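You operate a simulated robot arm through the tools that you are given. There is no shell and no other tool.

The job below is to be done with a simulated robot arm. You get a single attempt, and the scene is never put back.

## Task
Test at 1 g at the desk clipboard's frequency, save the point, then shut the shaker down.
Fine: the clipboard beside the shaker; frequency set before starting; level at zero when starting and when stopping; power off last.

It is judged by the outcome, as a careful person would: the job done as asked, and still so three seconds after it is handed in. It fails if anything else is knocked over, pushed out of place, dropped, spilled or broken.

## Robot
A 7-joint arm with a fingered hand, fixed in place. Base frame: the origin is on the floor under the middle of its stand, x ahead of it, y to its left, z up; the work surface is at about z = 730. Units: mm, rad, N and s.
With the tool pointing down near the work surface it reaches from about 320 to 820 mm from the base axis. Its first joint turns from -2.007 to 2.007 rad. Payload 5 kg.
Tool frame: the origin (TCP) lies between the finger pads and is the grasp point; the fingertips stand 32 mm ahead of it; z points along the fingers, y is the line along which they close. The gripper opens to 160 mm; its body begins 89 mm behind the TCP. The gripper is a hand of 4 fingers: y runs from the thumb to the fingers, the wrist lies at [0, 0, -267] in the tool frame, and closing takes about 1.5 s.
Orientation is told as [roll, pitch, yaw] about the base's x, y, z axes, in that order, counted from this pose: with the fingers straight down and closing along the base's y, the tool's x points along the base's -x, its y along +y and its z along -z.

## Interface
- The arm moves only by the tool apply_moves. Its argument "motion" is a list that holds one entry, the list of rows, each a list of 6 numbers: the shift along the tool's x, y, z in mm, then the turn, a rotation vector about the tool's x, y, z in rad. In form: [[[tx, ty, tz, ax, ay, az], ...]]. A call has 1 to 20 rows; each row shifts and turns the commanded pose from where the row before left it, along the tool's axes as they then stand. "claw" is the finger opening in mm, from 0 to 160, set as the call begins (left out, the last holds). A row lasts 0.2 s, in which the tool goes at most 50 mm and 0.15 rad; a call with a longer step from one row to the next is refused whole, and so is a gripper value outside its range. Where a pose cannot be reached the arm comes as near as it can. A force on the tool above 50 N (or 10 N above the force at the start of the call, whichever is more), or a blocked arm, ends the call early, and 0.2 s more pass. The fingers move at their own pace (about 108 mm/s each) and stop on an object; they squeeze with about 30 N. The grip force told is the motor's: it shows also when the fingers shut on nothing. Time passes only in rows, and 0.2 s behind the last, so rows that do not move let the fingers close. The reply holds the time, the measured pose of the TCP, the force on the tool along the base axes, the opening and the grip force, in the units named above and with some noise, with the torque about the TCP (base axes, N m) and any sound that the robot's microphone picked up.
- Cameras (640 x 400 px; columns grow to the right, rows downward): "scene" is fixed at [399.2, -649.4, 1657.8]; the picture's right is [0.50, 0.87, 0.00], its down [0.76, -0.44, -0.47] and it looks along [-0.40, 0.23, -0.88] (base axes); focal length 362 px, centre (320, 200). "wrist" rides on the gripper at [80, -4, -114] in the tool frame; the picture's right is [0.05, 1.00, 0.00], its down [-0.82, 0.04, -0.58] and it looks along [-0.58, 0.03, 0.82] (tool axes); focal length 265 px, centre (320, 200).
- snapshot(camera): a new picture of that camera. The clock stands still meanwhile.
- raise_lower(by): slides the trunk up (or, below 0, down) by that many mm; the arm rides with it, the base frame stays. It gives what a move gives, with no picture.
- set_grasp(shape): the hand has 4 fingers and takes this shape, open, in about a second: jaw (thumb against the fingers, like two jaws); tri (thumb and two fingers); tip (a fingertip pinch); poke (one finger out to press); point (the index stretched); flat (the hand flat); cup (the hand cupped); fist (a fist). The gripper value then closes the fingers along that shape, each until it touches; the sizes above hold for jaw. It gives what a move gives, with no picture.
- locate(camera, pixels): for up to 12 pixels [column, row] of the newest picture of that camera ("zoom" is the newest enlarged one), the place [x, y, z] in the base frame of the surface seen there, good to about 2 mm. The clock stands still meanwhile.
- zoom(camera, box): a new picture of the part [left, top, right, bottom] of that camera's present view, enlarged. The clock stands still meanwhile.
- job_done(): hands the job in; it is judged then, once.

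Leave the gripper open and the arm clear of the work at the hand-in unless told otherwise.

The tools are called after "Request:" by a JSON object that holds its "name" and its "arguments". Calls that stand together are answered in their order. apply_moves: Moves the arm, as the interface text tells. Its arguments: {"type":"object","properties":{"motion":{"type":"array"},"claw":{"type":"number"}},"required":["motion"]} The other tools are called the same way: raise_lower (by) moves the trunk up or down; set_grasp (shape) gives the hand a shape; snapshot (camera) takes a picture; locate (camera, pixels) gives the place of the surface under pixels of a picture; zoom (camera, box) takes an enlarged picture of a part of a camera's view; job_done () hands the job in.

At the start:

```text
time_s: 0.0
tool_pos: [140.6, -526.9, 1196.9]
tcp_rot: [-0.002, 0.001, 0.001]
ft_force: [-0.6, -0.4, 0.4]
wrist_torque: [0.01, -0.02, -0.02]
grip_width: 159.7
finger_force: 0.0
shape: jaw
trunk travel left (down, up): [-825.0, 165.0]
```

scene: 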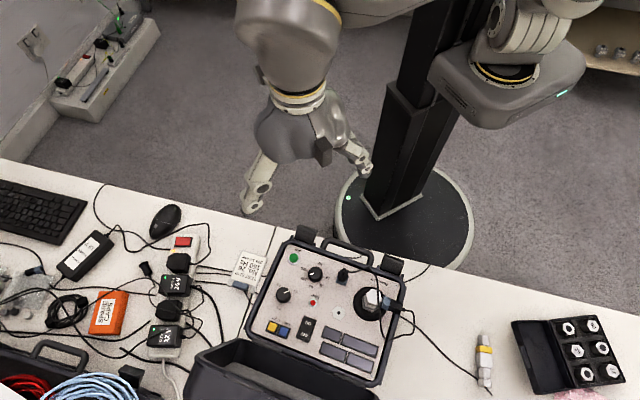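
wrist: 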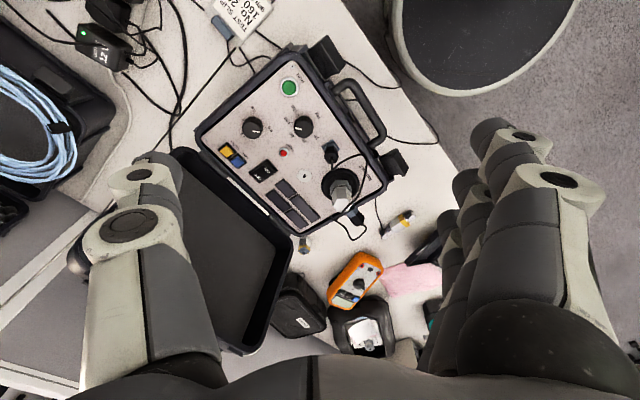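

I see a shaker calibrator in a case at about (325,310) in the scene picture, and a white tag at about (248,268). I will zoom in on both to read them.

Request:
{"name": "zoom", "arguments": {"camera": "scene", "box": [240, 230, 420, 390]}}

Request:
{"name": "zoom", "arguments": {"camera": "scene", "box": [215, 240, 285, 300]}}

Request:
{"name": "zoom", "arguments": {"camera": "wrist", "box": [190, 50, 410, 240]}}

Request:
{"name": "zoom", "arguments": {"camera": "wrist", "box": [190, 0, 290, 60]}}

```text
2.50 times, centred on (330, 310) of scene
```

zoom: 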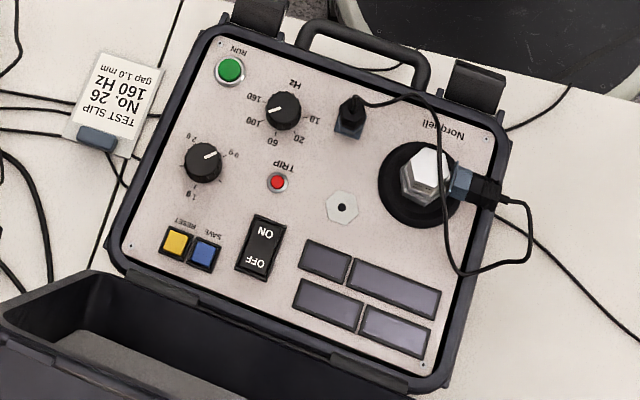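

```text
6.67 times, centred on (250, 270) of scene
```

zoom: 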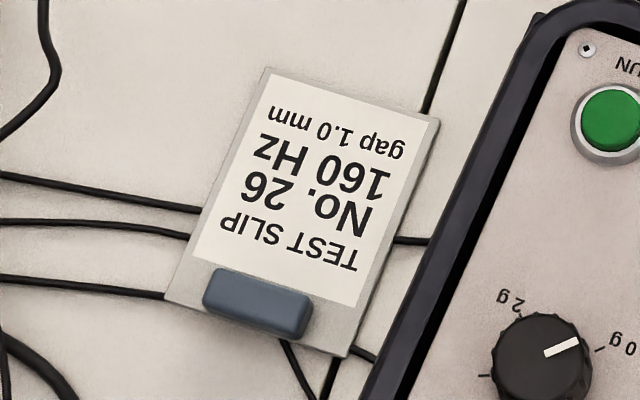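

```text
2.11 times, centred on (300, 145) of wrist
```

zoom: 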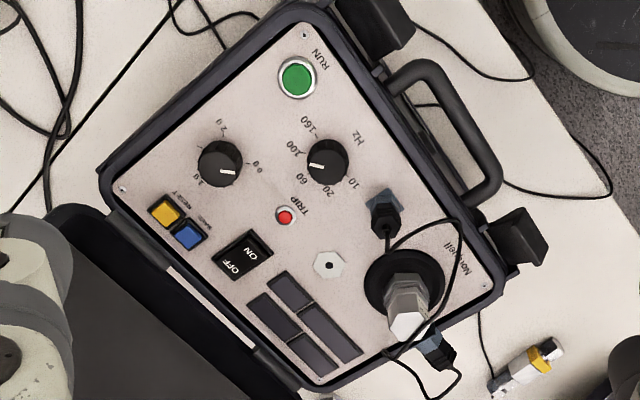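

```text
6.40 times, centred on (240, 30) of wrist
```

zoom: 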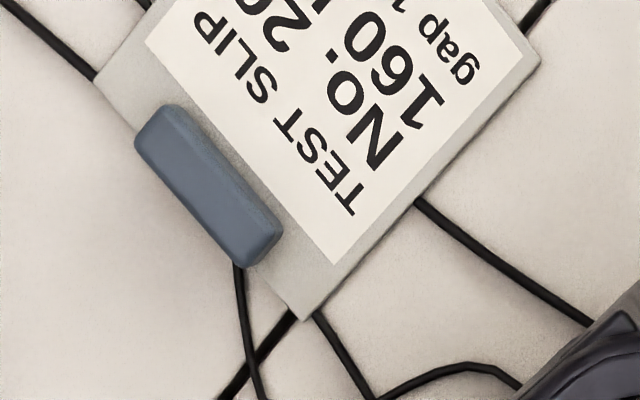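

The clipboard reads "TEST SLIP No. 26, 160 Hz, gap 1.0 mm". Next I zoom in on the knobs, the buttons, the power switch and the displays to see where they stand now.

Request:
{"name": "zoom", "arguments": {"camera": "scene", "box": [265, 255, 335, 300]}}

Request:
{"name": "zoom", "arguments": {"camera": "scene", "box": [265, 280, 335, 325]}}

Request:
{"name": "zoom", "arguments": {"camera": "scene", "box": [260, 310, 330, 355]}}

Request:
{"name": "zoom", "arguments": {"camera": "scene", "box": [315, 320, 385, 380]}}

Request:
{"name": "zoom", "arguments": {"camera": "scene", "box": [325, 260, 425, 330]}}

```text
8.89 times, centred on (300, 278) of scene
```

zoom: 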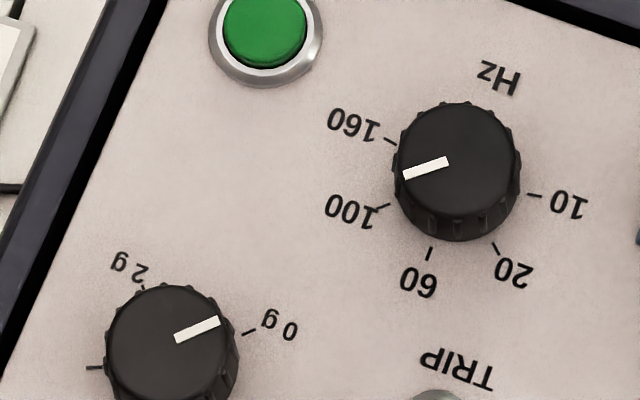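

```text
8.89 times, centred on (300, 302) of scene
```

zoom: 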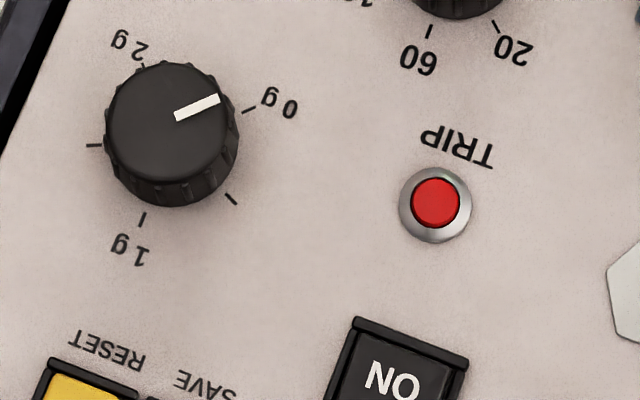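

```text
8.89 times, centred on (295, 332) of scene
```

zoom: 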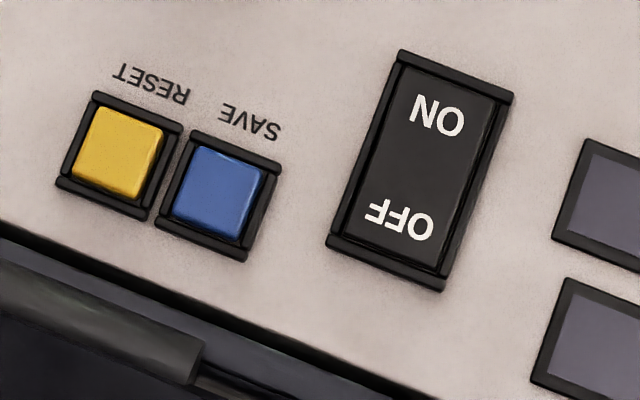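

```text
6.67 times, centred on (350, 350) of scene
```

zoom: 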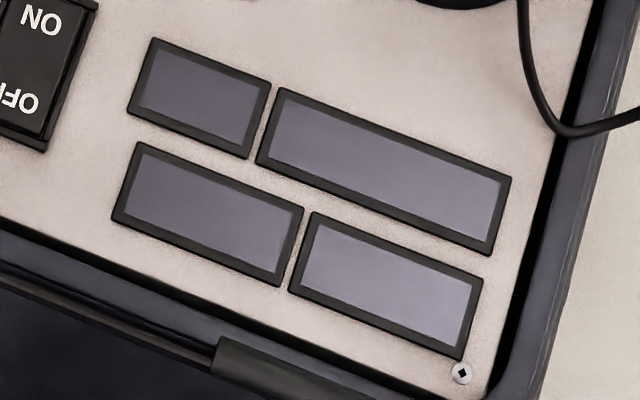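

```text
5.71 times, centred on (375, 295) of scene
```

zoom: 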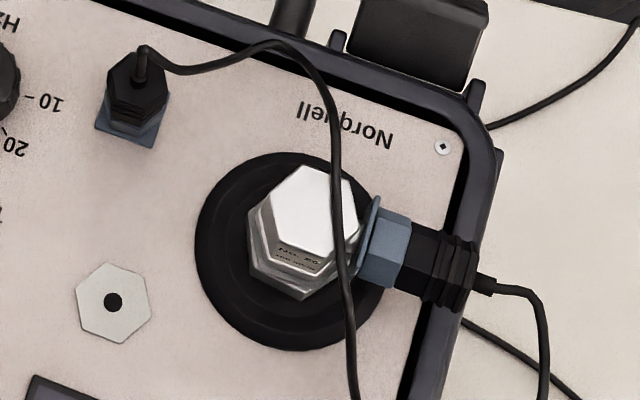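

The device looks off because its displays are dark. The frequency pointer sits between 100 and 160, and the level pointer is near 0 g. Now I find the positions of the controls in the base frame.

Request:
{"name": "zoom", "arguments": {"camera": "scene", "box": [245, 240, 345, 340]}}

Request:
{"name": "locate", "arguments": {"camera": "scene", "pixels": [[294, 258], [315, 273], [284, 294], [313, 303], [278, 327], [287, 330], [272, 327], [305, 323], [301, 333], [330, 290], [300, 300], [371, 297]]}}

```text
4.00 times, centred on (295, 290) of scene
```

zoom: 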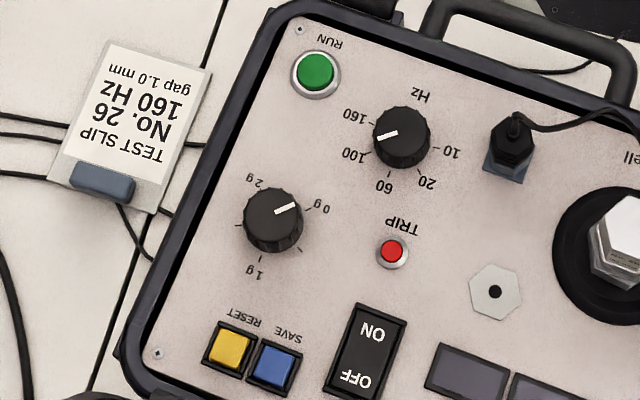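

```text
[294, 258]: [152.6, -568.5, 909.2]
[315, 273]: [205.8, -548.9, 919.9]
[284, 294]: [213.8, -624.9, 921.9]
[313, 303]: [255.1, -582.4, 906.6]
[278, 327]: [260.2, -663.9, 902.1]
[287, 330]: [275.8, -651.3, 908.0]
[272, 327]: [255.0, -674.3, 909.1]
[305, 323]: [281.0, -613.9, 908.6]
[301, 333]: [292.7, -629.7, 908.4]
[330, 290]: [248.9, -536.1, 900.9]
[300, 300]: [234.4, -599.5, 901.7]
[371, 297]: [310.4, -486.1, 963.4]
```

I have rough positions, with the panel at z≈901 and the knob tops at z≈921. To get the panel geometry more exactly, I zoom in on each control and locate its features, starting with the frequency knob and its ticks.

Request:
{"name": "zoom", "arguments": {"camera": "scene", "box": [295, 258, 335, 283]}}

Request:
{"name": "locate", "arguments": {"camera": "zoom", "pixels": [[320, 200], [300, 240], [100, 100], [500, 340]]}}

```text
16.00 times, centred on (315, 270) of scene
```

zoom: 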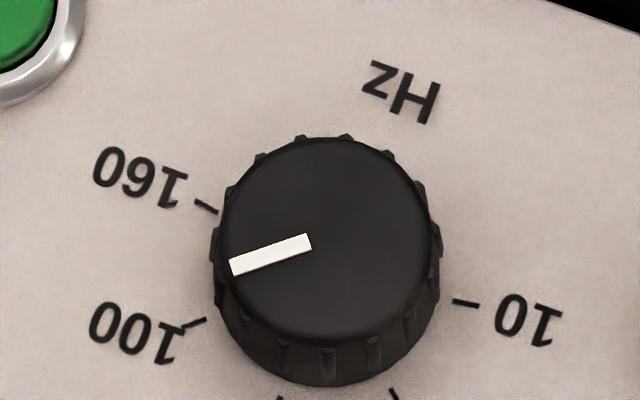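

```text
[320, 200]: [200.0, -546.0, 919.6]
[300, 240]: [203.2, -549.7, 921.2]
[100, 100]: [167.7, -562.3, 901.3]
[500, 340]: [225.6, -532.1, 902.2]
```

The frequency pointer is clearly near 100, not 160. I locate the ticks, the knob's top edges and the pointer's ends on this zoom, so I can compute the turning angle.

Request:
{"name": "locate", "arguments": {"camera": "zoom", "pixels": [[206, 208], [196, 322], [280, 397], [393, 393], [466, 302], [324, 237], [306, 243], [236, 266], [235, 220], [415, 245], [325, 150], [322, 325]]}}

Request:
{"name": "zoom", "arguments": {"camera": "scene", "box": [265, 282, 305, 307]}}

```text
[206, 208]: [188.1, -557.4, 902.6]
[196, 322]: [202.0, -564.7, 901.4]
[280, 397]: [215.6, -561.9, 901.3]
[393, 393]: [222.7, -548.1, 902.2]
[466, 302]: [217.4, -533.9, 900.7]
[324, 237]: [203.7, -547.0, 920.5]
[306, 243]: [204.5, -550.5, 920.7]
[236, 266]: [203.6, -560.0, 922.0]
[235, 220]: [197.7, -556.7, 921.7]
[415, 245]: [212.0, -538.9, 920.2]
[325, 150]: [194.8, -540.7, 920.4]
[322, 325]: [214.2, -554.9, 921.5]
```

```text
16.00 times, centred on (285, 294) of scene
```

zoom: 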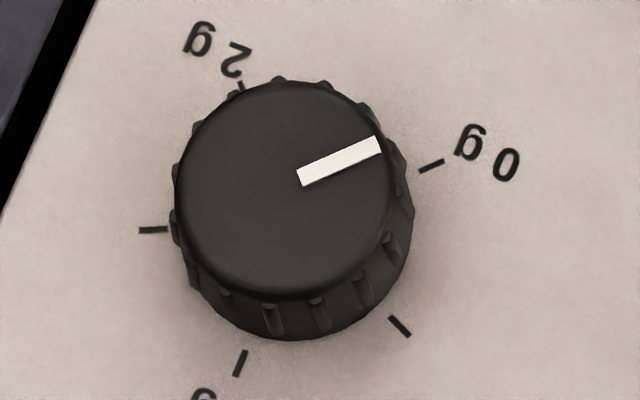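

The frequency knob centre is about (204.4, -547.6). The 160 tick is about 51° clockwise (seen from above) of the 100 tick. I locate the same features for the level knob.

Request:
{"name": "locate", "arguments": {"camera": "zoom", "pixels": [[431, 166], [400, 327], [240, 364], [153, 230], [241, 86], [302, 179], [376, 146], [190, 195], [375, 190], [285, 92], [282, 280], [283, 186]]}}

Request:
{"name": "zoom", "arguments": {"camera": "scene", "box": [265, 315, 305, 340]}}

```text
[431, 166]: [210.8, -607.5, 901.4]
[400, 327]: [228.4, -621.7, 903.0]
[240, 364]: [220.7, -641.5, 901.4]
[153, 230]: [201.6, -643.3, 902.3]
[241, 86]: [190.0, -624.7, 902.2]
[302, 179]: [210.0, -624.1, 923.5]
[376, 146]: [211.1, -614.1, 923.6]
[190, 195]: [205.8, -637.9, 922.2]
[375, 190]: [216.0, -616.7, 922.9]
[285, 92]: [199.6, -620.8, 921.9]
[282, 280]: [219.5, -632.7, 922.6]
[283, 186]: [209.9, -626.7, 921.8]
```

```text
16.00 times, centred on (285, 328) of scene
```

zoom: 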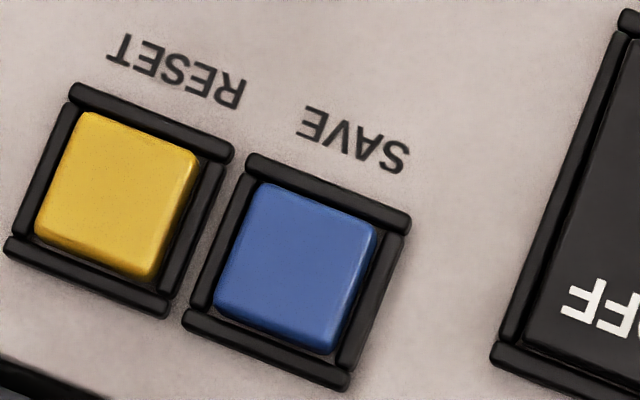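

The level knob centre is about (210.1, -626.9). The ticks run 0 g at 86°, 1 g at -51° and 2 g at -187°, so the travel is 270° and the pointer now stands at 0 g. Next I zoom in on the rocker, the RUN button and the buttons.

Request:
{"name": "locate", "arguments": {"camera": "zoom", "pixels": [[118, 190], [297, 265], [270, 300], [330, 230], [350, 210], [230, 170], [75, 120]]}}

Request:
{"name": "zoom", "arguments": {"camera": "scene", "box": [285, 315, 325, 340]}}

```text
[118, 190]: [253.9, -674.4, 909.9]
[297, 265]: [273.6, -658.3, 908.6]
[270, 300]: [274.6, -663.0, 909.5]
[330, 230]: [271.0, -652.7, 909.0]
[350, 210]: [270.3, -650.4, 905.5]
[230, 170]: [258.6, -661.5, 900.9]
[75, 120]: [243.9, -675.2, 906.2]
```

```text
16.00 times, centred on (305, 328) of scene
```

zoom: 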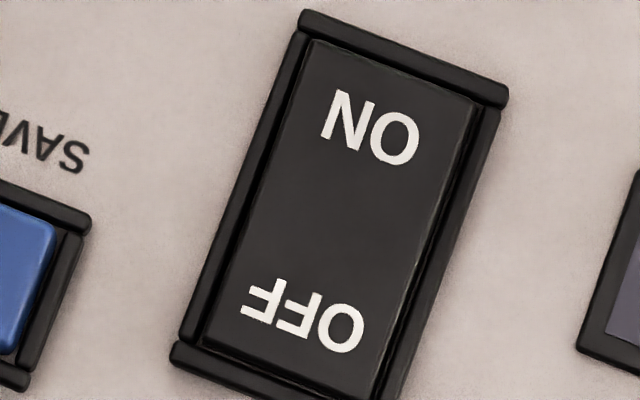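

I locate points along the rocker to get its tilt and the positions of its two ends. Then I zoom in on the RUN button.

Request:
{"name": "locate", "arguments": {"camera": "zoom", "pixels": [[390, 80], [370, 130], [350, 180], [335, 220], [315, 270], [300, 315], [285, 360], [310, 50], [470, 110], [215, 335], [365, 385]]}}

Request:
{"name": "zoom", "arguments": {"camera": "scene", "box": [274, 245, 314, 270]}}

Request:
{"name": "locate", "arguments": {"camera": "zoom", "pixels": [[320, 200], [350, 205], [290, 195], [320, 240], [320, 170], [200, 300]]}}

```text
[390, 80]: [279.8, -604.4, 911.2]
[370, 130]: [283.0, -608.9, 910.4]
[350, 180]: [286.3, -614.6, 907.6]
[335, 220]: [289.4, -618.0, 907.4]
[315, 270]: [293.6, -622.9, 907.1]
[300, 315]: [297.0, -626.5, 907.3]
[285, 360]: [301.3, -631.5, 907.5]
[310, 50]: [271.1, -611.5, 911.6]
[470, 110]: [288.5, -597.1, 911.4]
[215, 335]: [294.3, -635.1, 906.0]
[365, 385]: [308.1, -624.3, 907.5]
```

```text
16.00 times, centred on (294, 258) of scene
```

zoom: 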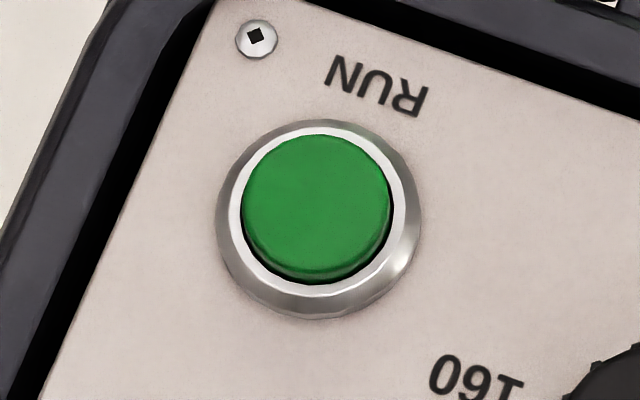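

```text
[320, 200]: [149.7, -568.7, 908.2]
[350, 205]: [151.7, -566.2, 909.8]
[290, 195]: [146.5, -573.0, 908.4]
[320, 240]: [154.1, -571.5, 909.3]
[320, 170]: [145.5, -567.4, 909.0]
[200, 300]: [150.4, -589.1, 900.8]
```

The rocker's ON end is raised (911) and its OFF end is down (907), so the unit is off. RUN is at about (149.5, -569.5, 909). I shape the hand to poke and see where the fingertip sits.

Request:
{"name": "set_grasp", "arguments": {"shape": "poke"}}

Request:
{"name": "snapshot", "arguments": {"camera": "wrist"}}

Request:
{"name": "snapshot", "arguments": {"camera": "scene"}}

```text
time_s: 0.9
tool_pos: [139.1, -527.6, 1197.0]
tcp_rot: [0.0, -0.002, -0.001]
ft_force: [0.5, 0.1, -0.8]
wrist_torque: [-0.02, -0.06, 0.05]
grip_width: 0.0
finger_force: 0.1
shape: poke
trunk travel left (down, up): [-825.0, 165.0]
```

```text
taken
```

wrist: 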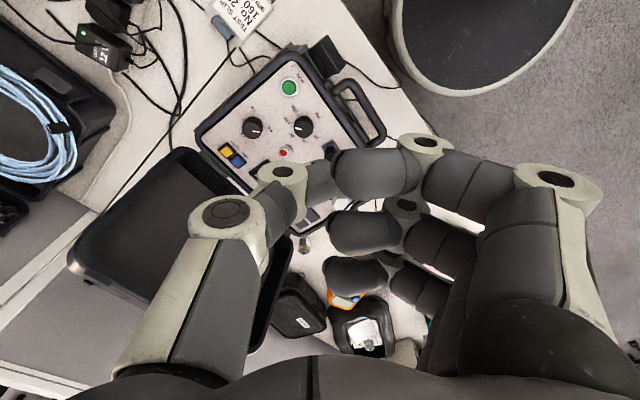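

```text
taken
```

scene: 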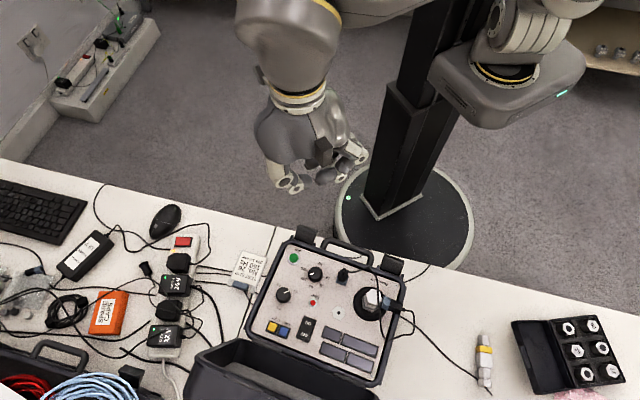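

In the poke shape the thumb and one finger seem to meet at about (310,180) in the wrist picture. I zoom in and locate points on the hand to find its lowest tip.

Request:
{"name": "zoom", "arguments": {"camera": "wrist", "box": [180, 110, 500, 310]}}

Request:
{"name": "locate", "arguments": {"camera": "wrist", "pixels": [[225, 213], [285, 173], [318, 178], [345, 170], [380, 170], [425, 142], [460, 180], [555, 175], [360, 230], [405, 205], [355, 275], [440, 240]]}}

Request:
{"name": "zoom", "arguments": {"camera": "scene", "box": [240, 80, 400, 220]}}

```text
2.00 times, centred on (340, 210) of wrist
```

zoom: 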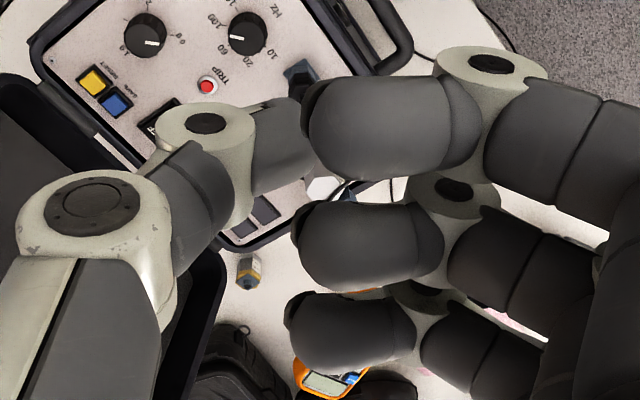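

```text
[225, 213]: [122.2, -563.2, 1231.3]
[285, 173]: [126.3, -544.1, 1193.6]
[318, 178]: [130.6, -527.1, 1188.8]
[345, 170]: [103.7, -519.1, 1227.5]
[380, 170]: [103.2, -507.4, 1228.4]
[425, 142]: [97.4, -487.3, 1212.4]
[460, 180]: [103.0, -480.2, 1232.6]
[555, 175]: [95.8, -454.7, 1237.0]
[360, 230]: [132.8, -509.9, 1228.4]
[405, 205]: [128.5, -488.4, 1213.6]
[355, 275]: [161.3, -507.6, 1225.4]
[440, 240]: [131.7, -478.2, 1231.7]
```

```text
2.86 times, centred on (320, 150) of scene
```

zoom: 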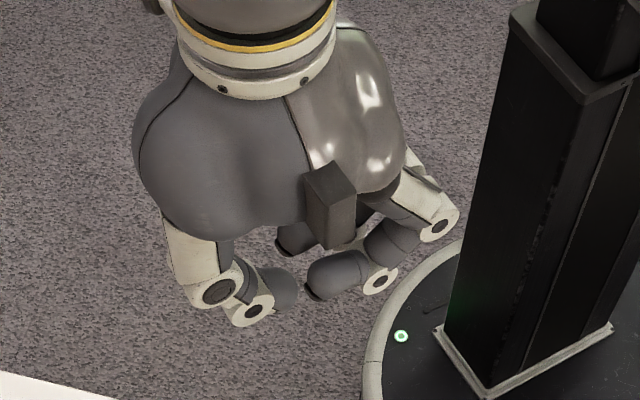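

The lone digit on the left (the thumb side) sticks out, with its tip near (290,295) in the scene zoom, and the other three are curled. I locate its tip and the curled fingers there.

Request:
{"name": "locate", "arguments": {"camera": "zoom", "pixels": [[255, 310], [272, 292], [285, 300], [293, 300], [296, 290], [285, 275], [240, 325], [335, 275], [315, 295], [380, 285], [215, 290]]}}

Request:
{"name": "zoom", "arguments": {"camera": "scene", "box": [295, 170, 335, 195]}}

```text
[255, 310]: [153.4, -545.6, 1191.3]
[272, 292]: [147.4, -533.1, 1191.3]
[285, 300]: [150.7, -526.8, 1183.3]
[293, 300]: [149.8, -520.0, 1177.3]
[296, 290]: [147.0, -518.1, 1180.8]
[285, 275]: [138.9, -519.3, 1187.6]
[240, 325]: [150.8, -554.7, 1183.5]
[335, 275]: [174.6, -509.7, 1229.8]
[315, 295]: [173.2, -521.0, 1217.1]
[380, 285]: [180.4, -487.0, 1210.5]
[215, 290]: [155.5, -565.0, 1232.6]
```

```text
16.00 times, centred on (315, 182) of scene
```

zoom: 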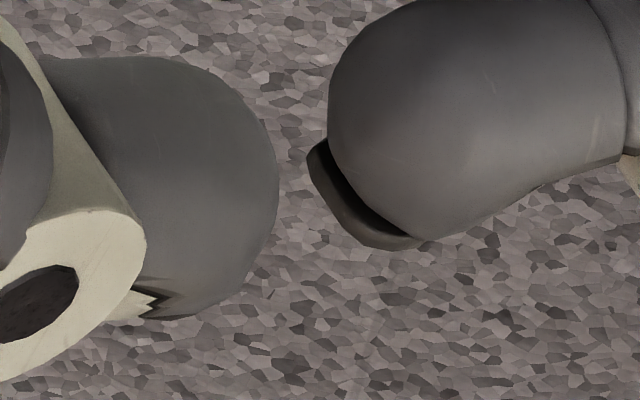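

In the poke shape the tip is bent inward, which makes its lowest point unclear. I try the point shape to compare.

Request:
{"name": "set_grasp", "arguments": {"shape": "point"}}

Request:
{"name": "zoom", "arguments": {"camera": "wrist", "box": [0, 0, 640, 400]}}

Request:
{"name": "zoom", "arguments": {"camera": "scene", "box": [240, 100, 400, 240]}}

```text
time_s: 1.8
tool_pos: [140.1, -526.6, 1197.6]
tcp_rot: [0.0, 0.0, 0.0]
ft_force: [0.1, -1.0, -0.5]
wrist_torque: [0.01, 0.03, 0.03]
grip_width: 152.3
finger_force: 0.0
shape: point
trunk travel left (down, up): [-825.0, 165.0]
```

```text
1.00 times, centred on (320, 200) of wrist (not enlarged: the box is as wide or as high as the picture)
```

zoom: 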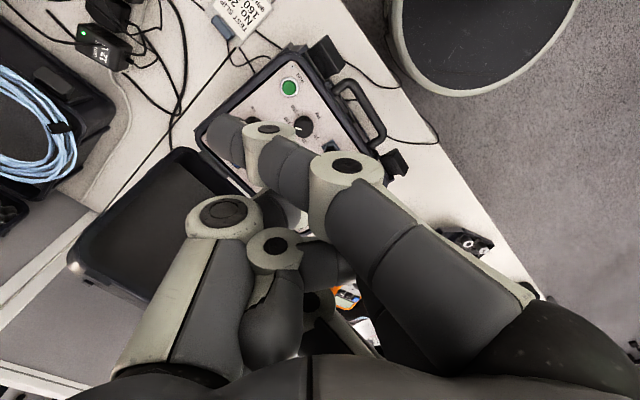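

```text
2.86 times, centred on (320, 170) of scene
```

zoom: 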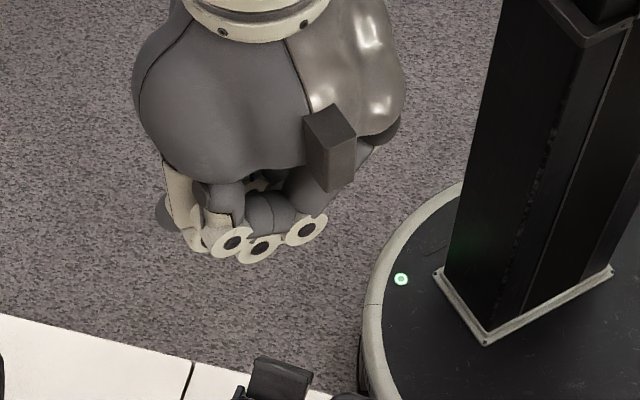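

In the point shape the index slants across the view, with its tip near (225,140) in the wrist picture. I locate points along it.

Request:
{"name": "snapshot", "arguments": {"camera": "wrist"}}

Request:
{"name": "locate", "arguments": {"camera": "wrist", "pixels": [[345, 165], [300, 150], [268, 130], [240, 135], [220, 138], [210, 140], [212, 125], [230, 160], [225, 213], [275, 245], [265, 330], [320, 300]]}}

```text
taken
```

wrist: 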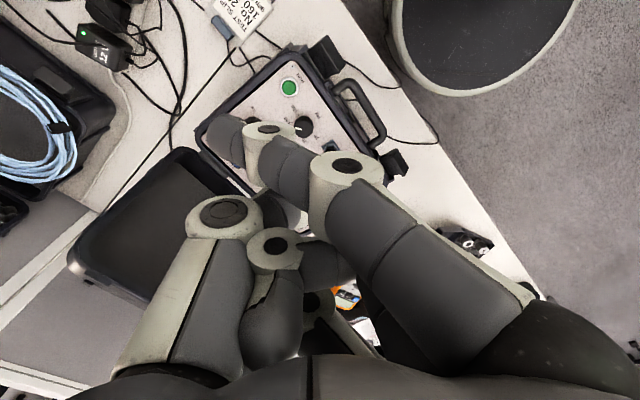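

```text
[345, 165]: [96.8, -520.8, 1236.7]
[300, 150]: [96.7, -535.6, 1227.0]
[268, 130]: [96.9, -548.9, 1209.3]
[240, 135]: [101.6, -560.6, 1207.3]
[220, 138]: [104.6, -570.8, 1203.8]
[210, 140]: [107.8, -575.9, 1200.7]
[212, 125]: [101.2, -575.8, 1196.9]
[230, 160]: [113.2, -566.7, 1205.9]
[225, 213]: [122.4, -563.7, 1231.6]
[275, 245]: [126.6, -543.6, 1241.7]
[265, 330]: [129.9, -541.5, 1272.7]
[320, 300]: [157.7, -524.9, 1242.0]
```

The point shape does not put a tip straight down either. I look at the tip pinch shape, which I would use for the knobs, and close it to see where its tips meet.

Request:
{"name": "set_grasp", "arguments": {"shape": "tip"}}

Request:
{"name": "snapshot", "arguments": {"camera": "wrist"}}

Request:
{"name": "zoom", "arguments": {"camera": "scene", "box": [240, 100, 400, 240]}}

```text
time_s: 2.7
tool_pos: [139.1, -527.1, 1196.3]
tcp_rot: [-0.002, -0.001, 0.0]
ft_force: [0.0, -0.6, 0.4]
wrist_torque: [-0.03, -0.02, 0.0]
grip_width: 160.0
finger_force: 0.1
shape: tip
trunk travel left (down, up): [-825.0, 165.0]
```

```text
taken
```

wrist: 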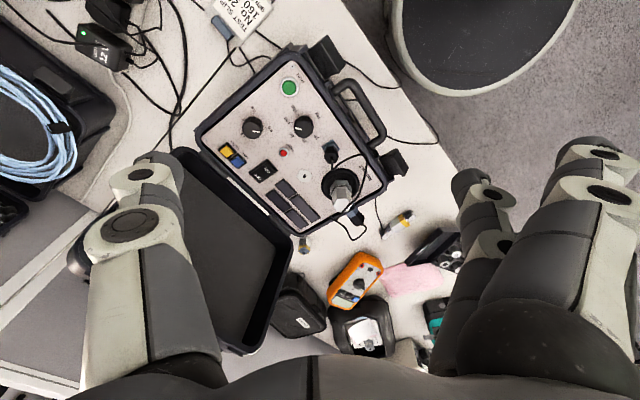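

```text
2.86 times, centred on (320, 170) of scene
```

zoom: 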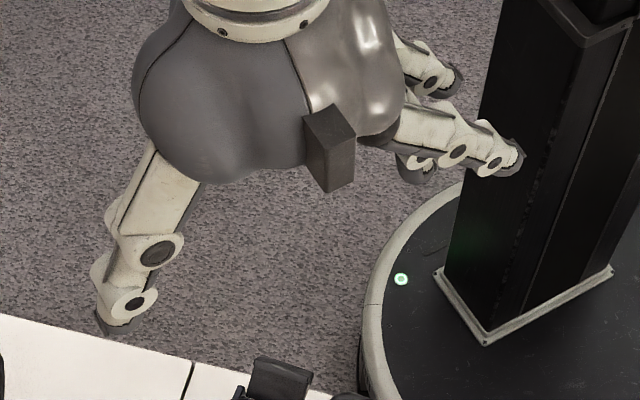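

In the tip shape the hand is open wide. I close it to 40 mm without moving, giving it time to settle, and look again.

Request:
{"name": "apply_moves", "arguments": {"motion": [[[0, 0, 0, 0, 0, 0], [0, 0, 0, 0, 0, 0], [0, 0, 0, 0, 0, 0], [0, 0, 0, 0, 0, 0], [0, 0, 0, 0, 0, 0], [0, 0, 0, 0, 0, 0], [0, 0, 0, 0, 0, 0]]], "claw": 40}}

Request:
{"name": "snapshot", "arguments": {"camera": "wrist"}}

Request:
{"name": "zoom", "arguments": {"camera": "scene", "box": [240, 100, 400, 240]}}

```text
time_s: 4.3
tool_pos: [139.6, -527.3, 1196.9]
tcp_rot: [0.0, -0.001, -0.001]
ft_force: [0.0, -0.6, 0.2]
wrist_torque: [-0.01, -0.01, 0.01]
grip_width: 40.3
finger_force: 0.0
shape: tip
trunk travel left (down, up): [-825.0, 165.0]
```

```text
taken
```

wrist: 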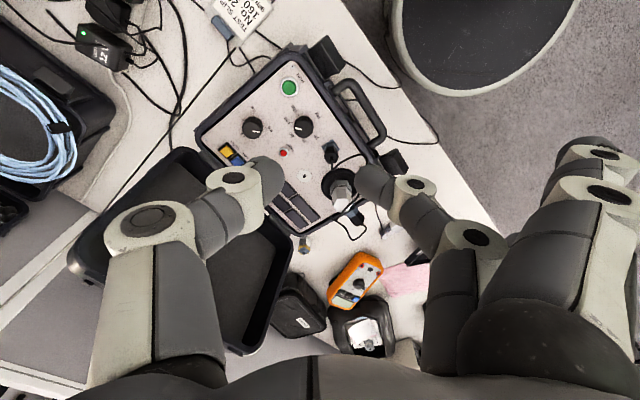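

```text
2.86 times, centred on (320, 170) of scene
```

zoom: 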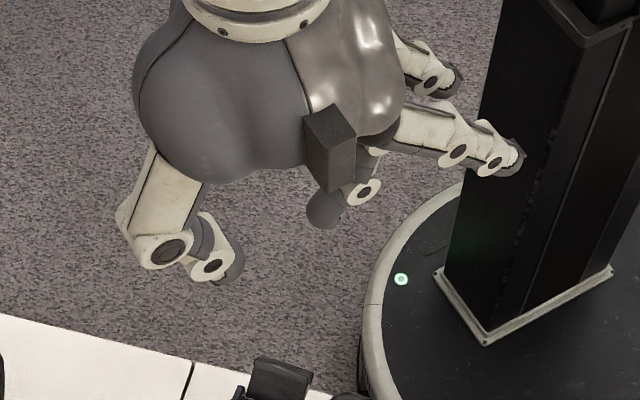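

In the tip shape the thumb and middle finger pinch, while two other fingers stay open at the right. I locate all the tips to learn the hand's envelope.

Request:
{"name": "locate", "arguments": {"camera": "wrist", "pixels": [[232, 178], [265, 175], [275, 170], [415, 183], [375, 180], [362, 178], [475, 238], [590, 150], [612, 195], [150, 218], [625, 160]]}}

Request:
{"name": "locate", "arguments": {"camera": "zoom", "pixels": [[210, 265], [235, 270], [240, 260], [225, 285], [320, 220], [315, 225], [365, 190], [515, 160], [490, 165], [460, 85], [432, 80], [165, 250]]}}

```text
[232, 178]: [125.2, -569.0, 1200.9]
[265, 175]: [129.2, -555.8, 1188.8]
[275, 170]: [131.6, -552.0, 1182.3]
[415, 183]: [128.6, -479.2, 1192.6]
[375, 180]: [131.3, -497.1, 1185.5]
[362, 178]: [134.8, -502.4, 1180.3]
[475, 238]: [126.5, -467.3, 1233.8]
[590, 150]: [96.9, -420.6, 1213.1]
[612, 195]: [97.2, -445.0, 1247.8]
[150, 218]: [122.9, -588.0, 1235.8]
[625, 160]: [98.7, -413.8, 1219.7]
```

```text
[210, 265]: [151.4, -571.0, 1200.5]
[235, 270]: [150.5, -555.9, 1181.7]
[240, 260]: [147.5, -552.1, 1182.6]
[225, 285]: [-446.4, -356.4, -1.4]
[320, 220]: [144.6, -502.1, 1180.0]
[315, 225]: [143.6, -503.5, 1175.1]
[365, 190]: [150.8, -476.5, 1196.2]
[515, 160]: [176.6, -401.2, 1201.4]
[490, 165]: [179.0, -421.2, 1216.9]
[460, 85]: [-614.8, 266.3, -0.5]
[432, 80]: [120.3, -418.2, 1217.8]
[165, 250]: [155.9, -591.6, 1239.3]
```

The pinch tips lie about 32 mm below the TCP on its axis, and the two open fingers reach about 120 mm to tool +y, roughly 30 mm higher. Before choosing the pressing shape, I set poke with the claw opened to see how the pressing digit changes.

Request:
{"name": "set_grasp", "arguments": {"shape": "poke"}}

Request:
{"name": "apply_moves", "arguments": {"motion": [[[0, 0, 0, 0, 0, 0], [0, 0, 0, 0, 0, 0], [0, 0, 0, 0, 0, 0], [0, 0, 0, 0, 0, 0], [0, 0, 0, 0, 0, 0]]], "claw": 60}}

Request:
{"name": "snapshot", "arguments": {"camera": "wrist"}}

Request:
{"name": "zoom", "arguments": {"camera": "scene", "box": [240, 100, 400, 240]}}

```text
time_s: 5.2
tool_pos: [139.4, -527.3, 1197.2]
tcp_rot: [0.0, 0.0, 0.0]
ft_force: [-0.1, -0.3, -0.4]
wrist_torque: [0.0, 0.02, -0.03]
grip_width: 0.0
finger_force: 0.0
shape: poke
trunk travel left (down, up): [-825.0, 165.0]
```

```text
time_s: 6.4
tool_pos: [140.4, -526.9, 1197.0]
tcp_rot: [0.001, -0.001, -0.002]
ft_force: [0.1, 0.0, 0.5]
wrist_torque: [0.01, 0.01, 0.01]
grip_width: 57.0
finger_force: 0.0
shape: jaw
trunk travel left (down, up): [-825.0, 165.0]
```

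```text
taken
```

wrist: 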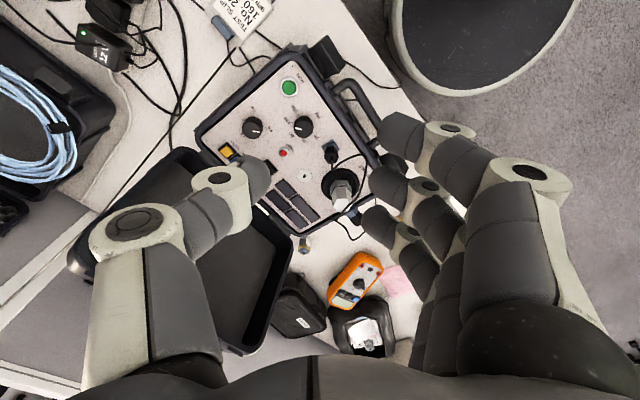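

```text
2.86 times, centred on (320, 170) of scene
```

zoom: 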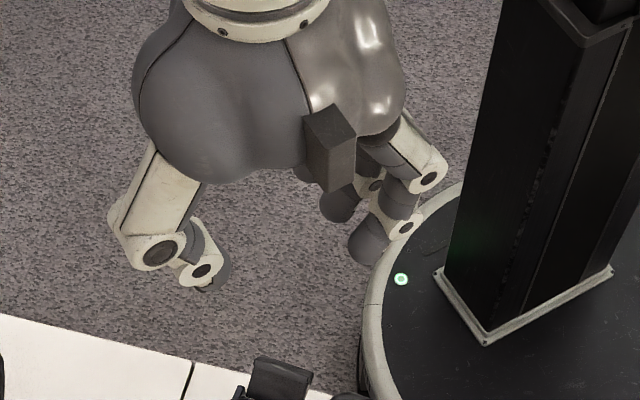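

Sending a claw value turned poke back into jaw, so in poke I must send no claw. Next I measure the heights of things around the panel: rim, handle, latches, sensor, connector and lid.

Request:
{"name": "snapshot", "arguments": {"camera": "scene"}}

Request:
{"name": "locate", "arguments": {"camera": "scene", "pixels": [[270, 270], [255, 300], [258, 340], [246, 335], [300, 362], [352, 250], [306, 234], [391, 266], [343, 277], [373, 290], [390, 303], [240, 345]]}}

Request:
{"name": "locate", "arguments": {"camera": "scene", "pixels": [[290, 240], [330, 257], [372, 270], [400, 300], [385, 360], [250, 320], [230, 350], [280, 345], [345, 265], [360, 270], [380, 320], [190, 385]]}}

```text
taken
```

scene: 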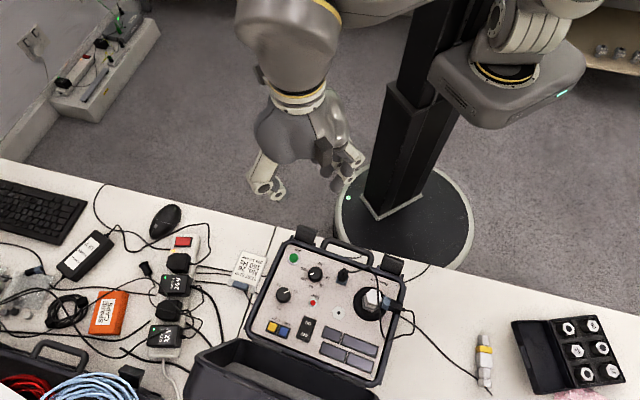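

```text
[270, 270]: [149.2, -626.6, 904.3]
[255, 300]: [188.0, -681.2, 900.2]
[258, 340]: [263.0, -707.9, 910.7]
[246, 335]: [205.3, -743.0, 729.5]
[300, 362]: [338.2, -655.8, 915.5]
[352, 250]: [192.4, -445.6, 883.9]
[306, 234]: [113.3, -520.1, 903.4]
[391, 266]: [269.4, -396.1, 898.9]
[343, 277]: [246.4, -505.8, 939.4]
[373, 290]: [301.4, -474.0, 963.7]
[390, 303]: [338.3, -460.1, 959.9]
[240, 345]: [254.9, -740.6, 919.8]
```

```text
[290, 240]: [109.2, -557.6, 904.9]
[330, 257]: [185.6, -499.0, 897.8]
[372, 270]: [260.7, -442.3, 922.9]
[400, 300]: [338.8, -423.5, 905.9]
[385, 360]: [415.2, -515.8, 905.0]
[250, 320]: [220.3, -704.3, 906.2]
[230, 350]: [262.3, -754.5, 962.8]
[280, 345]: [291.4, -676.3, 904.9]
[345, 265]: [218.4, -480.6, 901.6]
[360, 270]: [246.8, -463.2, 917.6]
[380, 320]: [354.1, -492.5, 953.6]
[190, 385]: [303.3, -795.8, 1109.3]
```

Measured heights: the rim is about 905, the sensor tops out at 963, the lead connector at 939, and the lid rises behind a hinge line about 35 mm past SAVE. I set poke again and zoom in on the pressing digit from both cameras to get its shape.

Request:
{"name": "set_grasp", "arguments": {"shape": "poke"}}

Request:
{"name": "zoom", "arguments": {"camera": "wrist", "box": [180, 120, 380, 245]}}

Request:
{"name": "zoom", "arguments": {"camera": "scene", "box": [255, 140, 351, 200]}}

```text
time_s: 7.3
tool_pos: [139.9, -526.6, 1196.6]
tcp_rot: [0.0, -0.001, 0.001]
ft_force: [-0.1, 0.6, 0.7]
wrist_torque: [0.0, 0.01, 0.04]
grip_width: 0.1
finger_force: 0.0
shape: poke
trunk travel left (down, up): [-825.0, 165.0]
```

```text
3.20 times, centred on (280, 182) of wrist
```

zoom: 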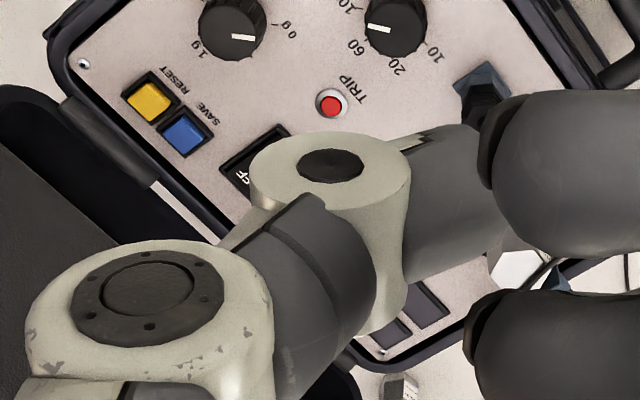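

```text
6.67 times, centred on (303, 170) of scene
```

zoom: 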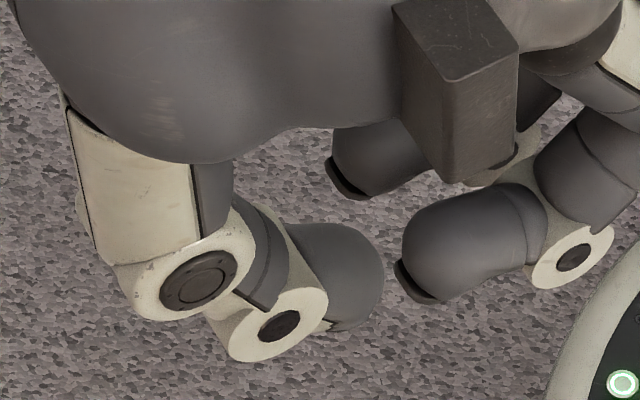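

The pressing tip looks like a rounded end about 20 mm wide, close to the tool axis and about 27 mm below the TCP. I move above the rocker's ON end, yaw by 0.26 and tilt by 0.25 so the tip leads, staying well above the panel.

Request:
{"name": "apply_moves", "arguments": {"motion": [[[-23.5, -12.7, 24.5, 0, 0, 0], [-23.5, -12.7, 24.5, 0, 0, 0], [-23.5, -12.7, 24.5, 0, 0, 0], [-23.5, -12.7, 24.5, 0, 0, 0], [-23.5, -12.7, 24.5, 0, 0, 0], [-23.5, -12.7, 24.5, 0, 0, 0], [0, 0, 0, 0, 0, -0.13], [0, 0, 0, 0, 0, -0.13], [0, 0, 0, 0.125, 0, 0], [0, 0, 0, 0.125, 0, 0], [0, 0, 0, 0, 0, 0]]]}}

Request:
{"name": "snapshot", "arguments": {"camera": "scene"}}

Request:
{"name": "snapshot", "arguments": {"camera": "wrist"}}

```text
time_s: 9.7
tool_pos: [281.8, -603.6, 1050.3]
tcp_rot: [-0.252, 0.0, 0.26]
ft_force: [-0.2, 0.0, 0.6]
wrist_torque: [-0.01, 0.0, 0.01]
grip_width: 0.0
finger_force: 0.0
shape: poke
trunk travel left (down, up): [-825.0, 165.0]
```

```text
taken
```

scene: 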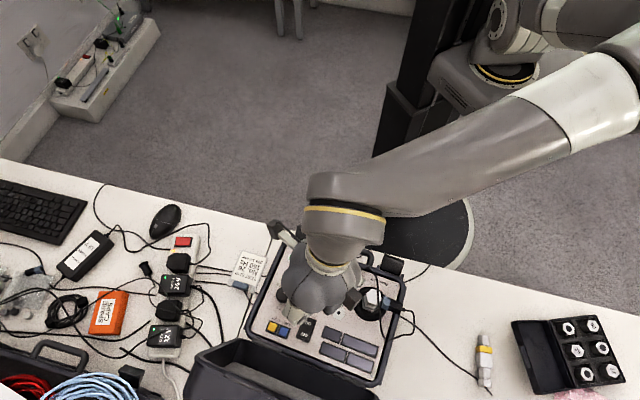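

```text
taken
```

wrist: 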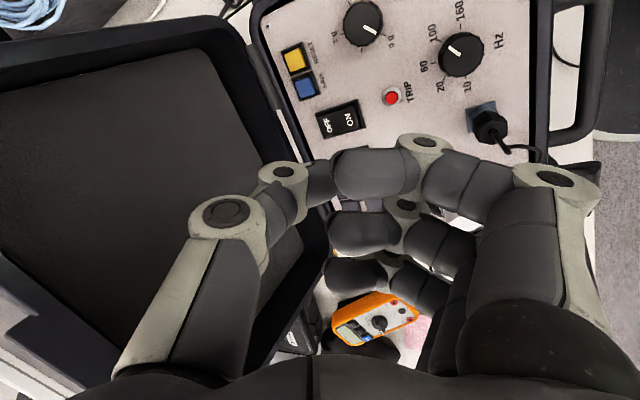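

The rocker's ON end shows at (352,115) in the wrist picture, just where my model puts it. I go straight down 100 mm, which leaves the tip about 14 mm above the rocker, and look again.

Request:
{"name": "apply_moves", "arguments": {"motion": [[[0, 6.18, 24.22, 0, 0, 0], [0, 6.18, 24.22, 0, 0, 0], [0, 6.18, 24.22, 0, 0, 0], [0, 6.18, 24.22, 0, 0, 0], [0, 0, 0, 0, 0, 0]]]}}

Request:
{"name": "snapshot", "arguments": {"camera": "scene"}}

Request:
{"name": "snapshot", "arguments": {"camera": "wrist"}}

Request:
{"name": "zoom", "arguments": {"camera": "scene", "box": [260, 270, 360, 350]}}

```text
time_s: 10.9
tool_pos: [280.5, -600.5, 949.0]
tcp_rot: [-0.25, 0.0, 0.262]
ft_force: [0.1, -0.8, -0.8]
wrist_torque: [0.01, 0.01, -0.01]
grip_width: 0.1
finger_force: 0.1
shape: poke
trunk travel left (down, up): [-825.0, 165.0]
```

```text
taken
```

scene: 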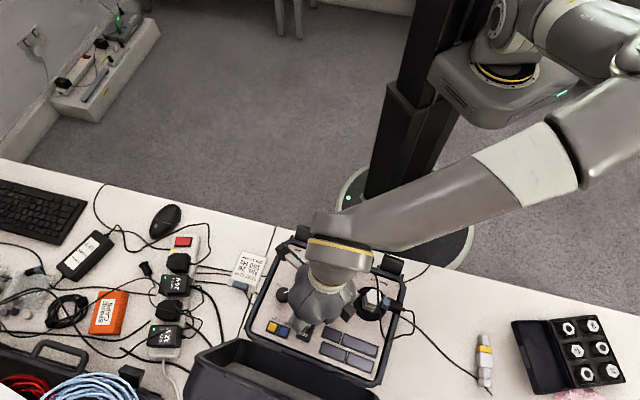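

```text
taken
```

wrist: 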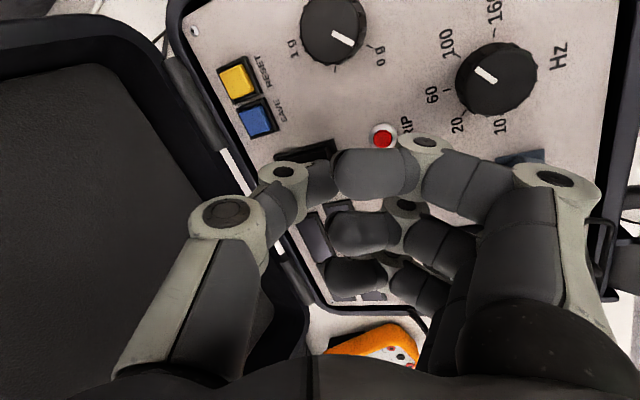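

```text
5.00 times, centred on (310, 310) of scene
```

zoom: 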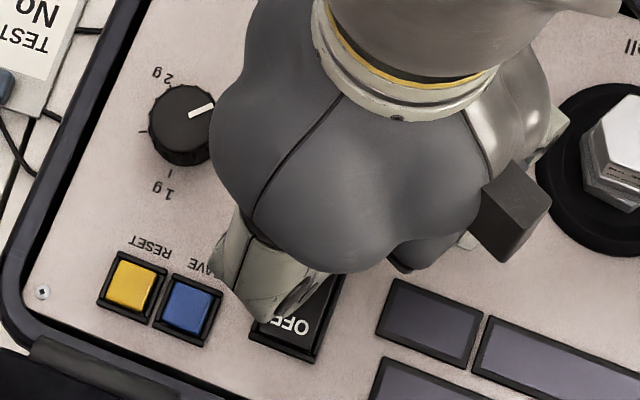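

The tip is over the rocker's ON end. I take one still row to read the pose again, then creep down.

Request:
{"name": "apply_moves", "arguments": {"motion": [[[0, 0, 0, 0, 0, 0]]]}}

Request:
{"name": "apply_moves", "arguments": {"motion": [[[0, 0.494, 1.938, 0, 0, 0], [0, 0.494, 1.938, 0, 0, 0], [0, 0, 0, 0, 0, 0]]]}}

Request:
{"name": "apply_moves", "arguments": {"motion": [[[0, 0.494, 1.938, 0, 0, 0], [0, 0.494, 1.938, 0, 0, 0], [0, 0, 0, 0, 0, 0]]]}}

```text
time_s: 11.3
tool_pos: [279.8, -602.4, 948.7]
tcp_rot: [-0.25, -0.001, 0.261]
ft_force: [0.3, -0.2, 0.6]
wrist_torque: [0.01, 0.01, 0.03]
grip_width: 0.0
finger_force: 0.1
shape: poke
trunk travel left (down, up): [-825.0, 165.0]
```

```text
time_s: 12.1
tool_pos: [279.9, -604.0, 945.7]
tcp_rot: [-0.249, 0.001, 0.26]
ft_force: [-0.7, -0.8, 1.3]
wrist_torque: [0.01, -0.01, 0.0]
grip_width: 0.2
finger_force: 0.1
shape: poke
trunk travel left (down, up): [-825.0, 165.0]
```

```text
time_s: 12.9
tool_pos: [281.4, -602.7, 942.8]
tcp_rot: [-0.25, 0.0, 0.261]
ft_force: [1.0, -0.3, 5.5]
wrist_torque: [-0.06, -0.06, -0.01]
grip_width: 0.0
finger_force: 0.0
shape: poke
trunk travel left (down, up): [-825.0, 165.0]
```

Contact came at a TCP height of about 943, with 5.5 N upward. I keep pressing in small steps until the rocker clicks.

Request:
{"name": "apply_moves", "arguments": {"motion": [[[0, 0.37, 1.45, 0, 0, 0], [0, 0, 0, 0, 0, 0]]]}}

Request:
{"name": "apply_moves", "arguments": {"motion": [[[0, 0.37, 1.45, 0, 0, 0], [0, 0, 0, 0, 0, 0]]]}}

```text
time_s: 13.5
tool_pos: [280.3, -601.9, 943.1]
tcp_rot: [-0.254, 0.001, 0.261]
ft_force: [2.5, -2.6, 19.0]
wrist_torque: [-0.15, -0.26, -0.01]
grip_width: 0.0
finger_force: 0.2
shape: poke
trunk travel left (down, up): [-825.0, 165.0]
```

```text
time_s: 14.1
tool_pos: [281.3, -601.7, 942.5]
tcp_rot: [-0.255, -0.001, 0.26]
ft_force: [4.0, -3.9, 34.4]
wrist_torque: [-0.24, -0.43, -0.04]
grip_width: 0.1
finger_force: 0.1
shape: poke
trunk travel left (down, up): [-825.0, 165.0]
```

The force rose to 34 N with no travel and no sound, so the finger may be resting on the bezel. I back off 30 mm and look at the rocker and displays.

Request:
{"name": "apply_moves", "arguments": {"motion": [[[0, -3.7, -14.5, 0, 0, 0], [0, -3.7, -14.5, 0, 0, 0], [0, 0, 0, 0, 0, 0]]]}}

Request:
{"name": "zoom", "arguments": {"camera": "wrist", "box": [220, 80, 420, 205]}}

Request:
{"name": "zoom", "arguments": {"camera": "scene", "box": [285, 310, 385, 375]}}

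```text
time_s: 14.9
tool_pos: [281.3, -601.1, 966.1]
tcp_rot: [-0.248, -0.001, 0.262]
ft_force: [-0.4, 0.9, 0.4]
wrist_torque: [0.01, 0.03, -0.02]
grip_width: 0.0
finger_force: 0.0
shape: poke
trunk travel left (down, up): [-825.0, 165.0]
```

```text
3.20 times, centred on (320, 142) of wrist
```

zoom: 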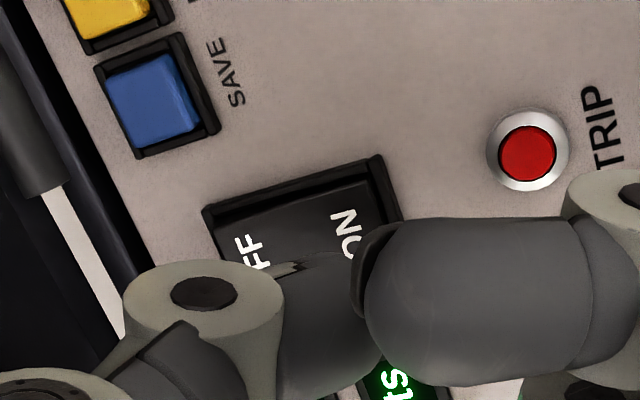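

```text
6.15 times, centred on (335, 342) of scene
```

zoom: 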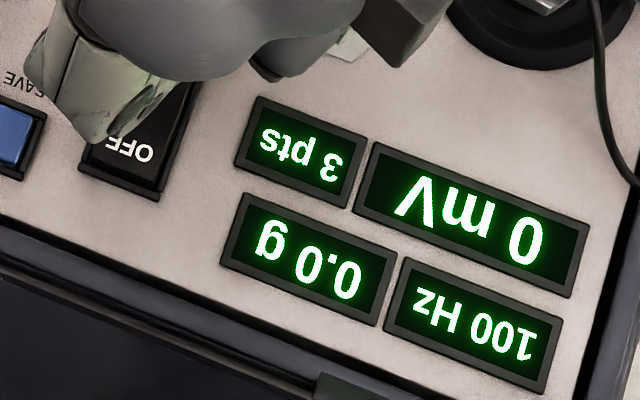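

The displays lit up: "100 Hz", "0.0 g", "0 mV" and "3 pts", so the power is on, the level is zero and 3 points are stored. Now I rise 95 mm, take out the tilt and yaw to +1.05 rad for the frequency knob, so the open fingers point away from the sensor.

Request:
{"name": "apply_moves", "arguments": {"motion": [[[0, -6.18, -24.22, 0, 0, 0], [0, -6.18, -24.22, 0, 0, 0], [0, -6.18, -24.22, 0, 0, 0], [0, -6.18, -24.22, 0, 0, 0], [0, 0, 0, -0.125, 0, 0], [0, 0, 0, -0.125, 0, 0], [0, 0, 0, 0, 0, -0.131], [0, 0, 0, 0, 0, -0.131], [0, 0, 0, 0, 0, -0.131], [0, 0, 0, 0, 0, -0.131], [0, 0, 0, 0, 0, -0.131], [0, 0, 0, 0, 0, -0.132], [0, 0, 0, 0, 0, 0]]]}}

```text
time_s: 17.7
tool_pos: [281.4, -602.3, 1070.7]
tcp_rot: [0.0, 0.0, 1.049]
ft_force: [-0.7, -0.1, 0.4]
wrist_torque: [0.01, 0.03, 0.02]
grip_width: 0.4
finger_force: 0.0
shape: poke
trunk travel left (down, up): [-825.0, 165.0]
```

The yaw is +1.05. I move over the frequency knob at (204.4, -547.6), still at z≈1070, then set the tip pinch and open it to 60 mm.

Request:
{"name": "apply_moves", "arguments": {"motion": [[[-3.0, 31.3, 0, 0, 0, 0], [-3.0, 31.3, 0, 0, 0, 0], [-3.0, 31.3, 0, 0, 0, 0], [0, 0, 0, 0, 0, 0]]]}}

Request:
{"name": "set_grasp", "arguments": {"shape": "tip"}}

Request:
{"name": "apply_moves", "arguments": {"motion": [[[0, 0, 0, 0, 0, 0], [0, 0, 0, 0, 0, 0], [0, 0, 0, 0, 0, 0], [0, 0, 0, 0, 0, 0], [0, 0, 0, 0, 0, 0], [0, 0, 0, 0, 0, 0]]], "claw": 56}}

Request:
{"name": "snapshot", "arguments": {"camera": "wrist"}}

Request:
{"name": "snapshot", "arguments": {"camera": "scene"}}

```text
time_s: 18.7
tool_pos: [202.0, -546.8, 1067.7]
tcp_rot: [0.001, 0.0, 1.049]
ft_force: [-0.6, 0.5, 0.5]
wrist_torque: [0.05, 0.06, -0.01]
grip_width: 0.0
finger_force: 0.1
shape: poke
trunk travel left (down, up): [-825.0, 165.0]
```

```text
time_s: 19.6
tool_pos: [202.9, -548.4, 1068.0]
tcp_rot: [0.0, 0.0, 1.047]
ft_force: [0.5, -0.6, -0.8]
wrist_torque: [0.01, 0.01, -0.02]
grip_width: 159.8
finger_force: 0.0
shape: tip
trunk travel left (down, up): [-825.0, 165.0]
```

```text
time_s: 21.0
tool_pos: [202.1, -546.7, 1067.0]
tcp_rot: [-0.001, 0.0, 1.046]
ft_force: [-0.2, 0.0, -0.8]
wrist_torque: [0.0, 0.0, 0.0]
grip_width: 56.8
finger_force: 0.1
shape: tip
trunk travel left (down, up): [-825.0, 165.0]
```

```text
taken
```

wrist: 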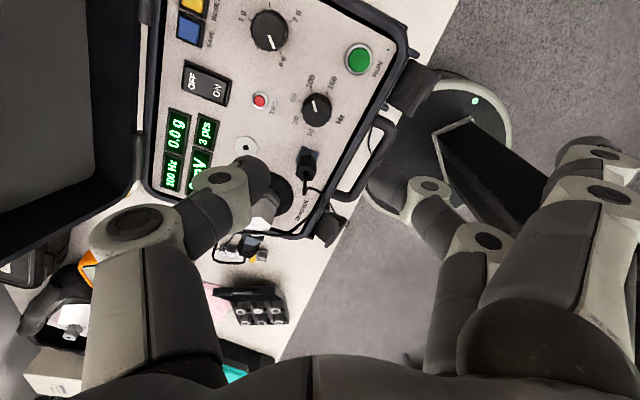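

```text
taken
```

scene: 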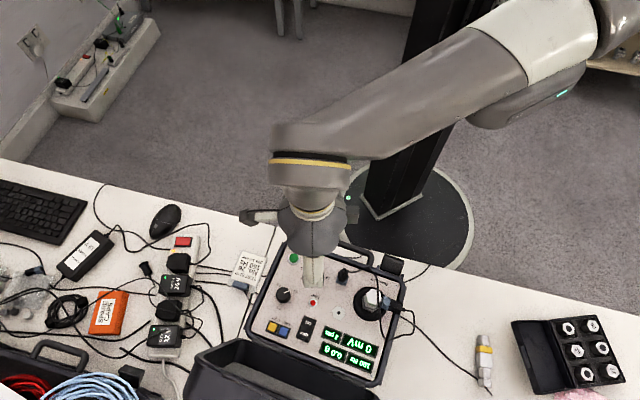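

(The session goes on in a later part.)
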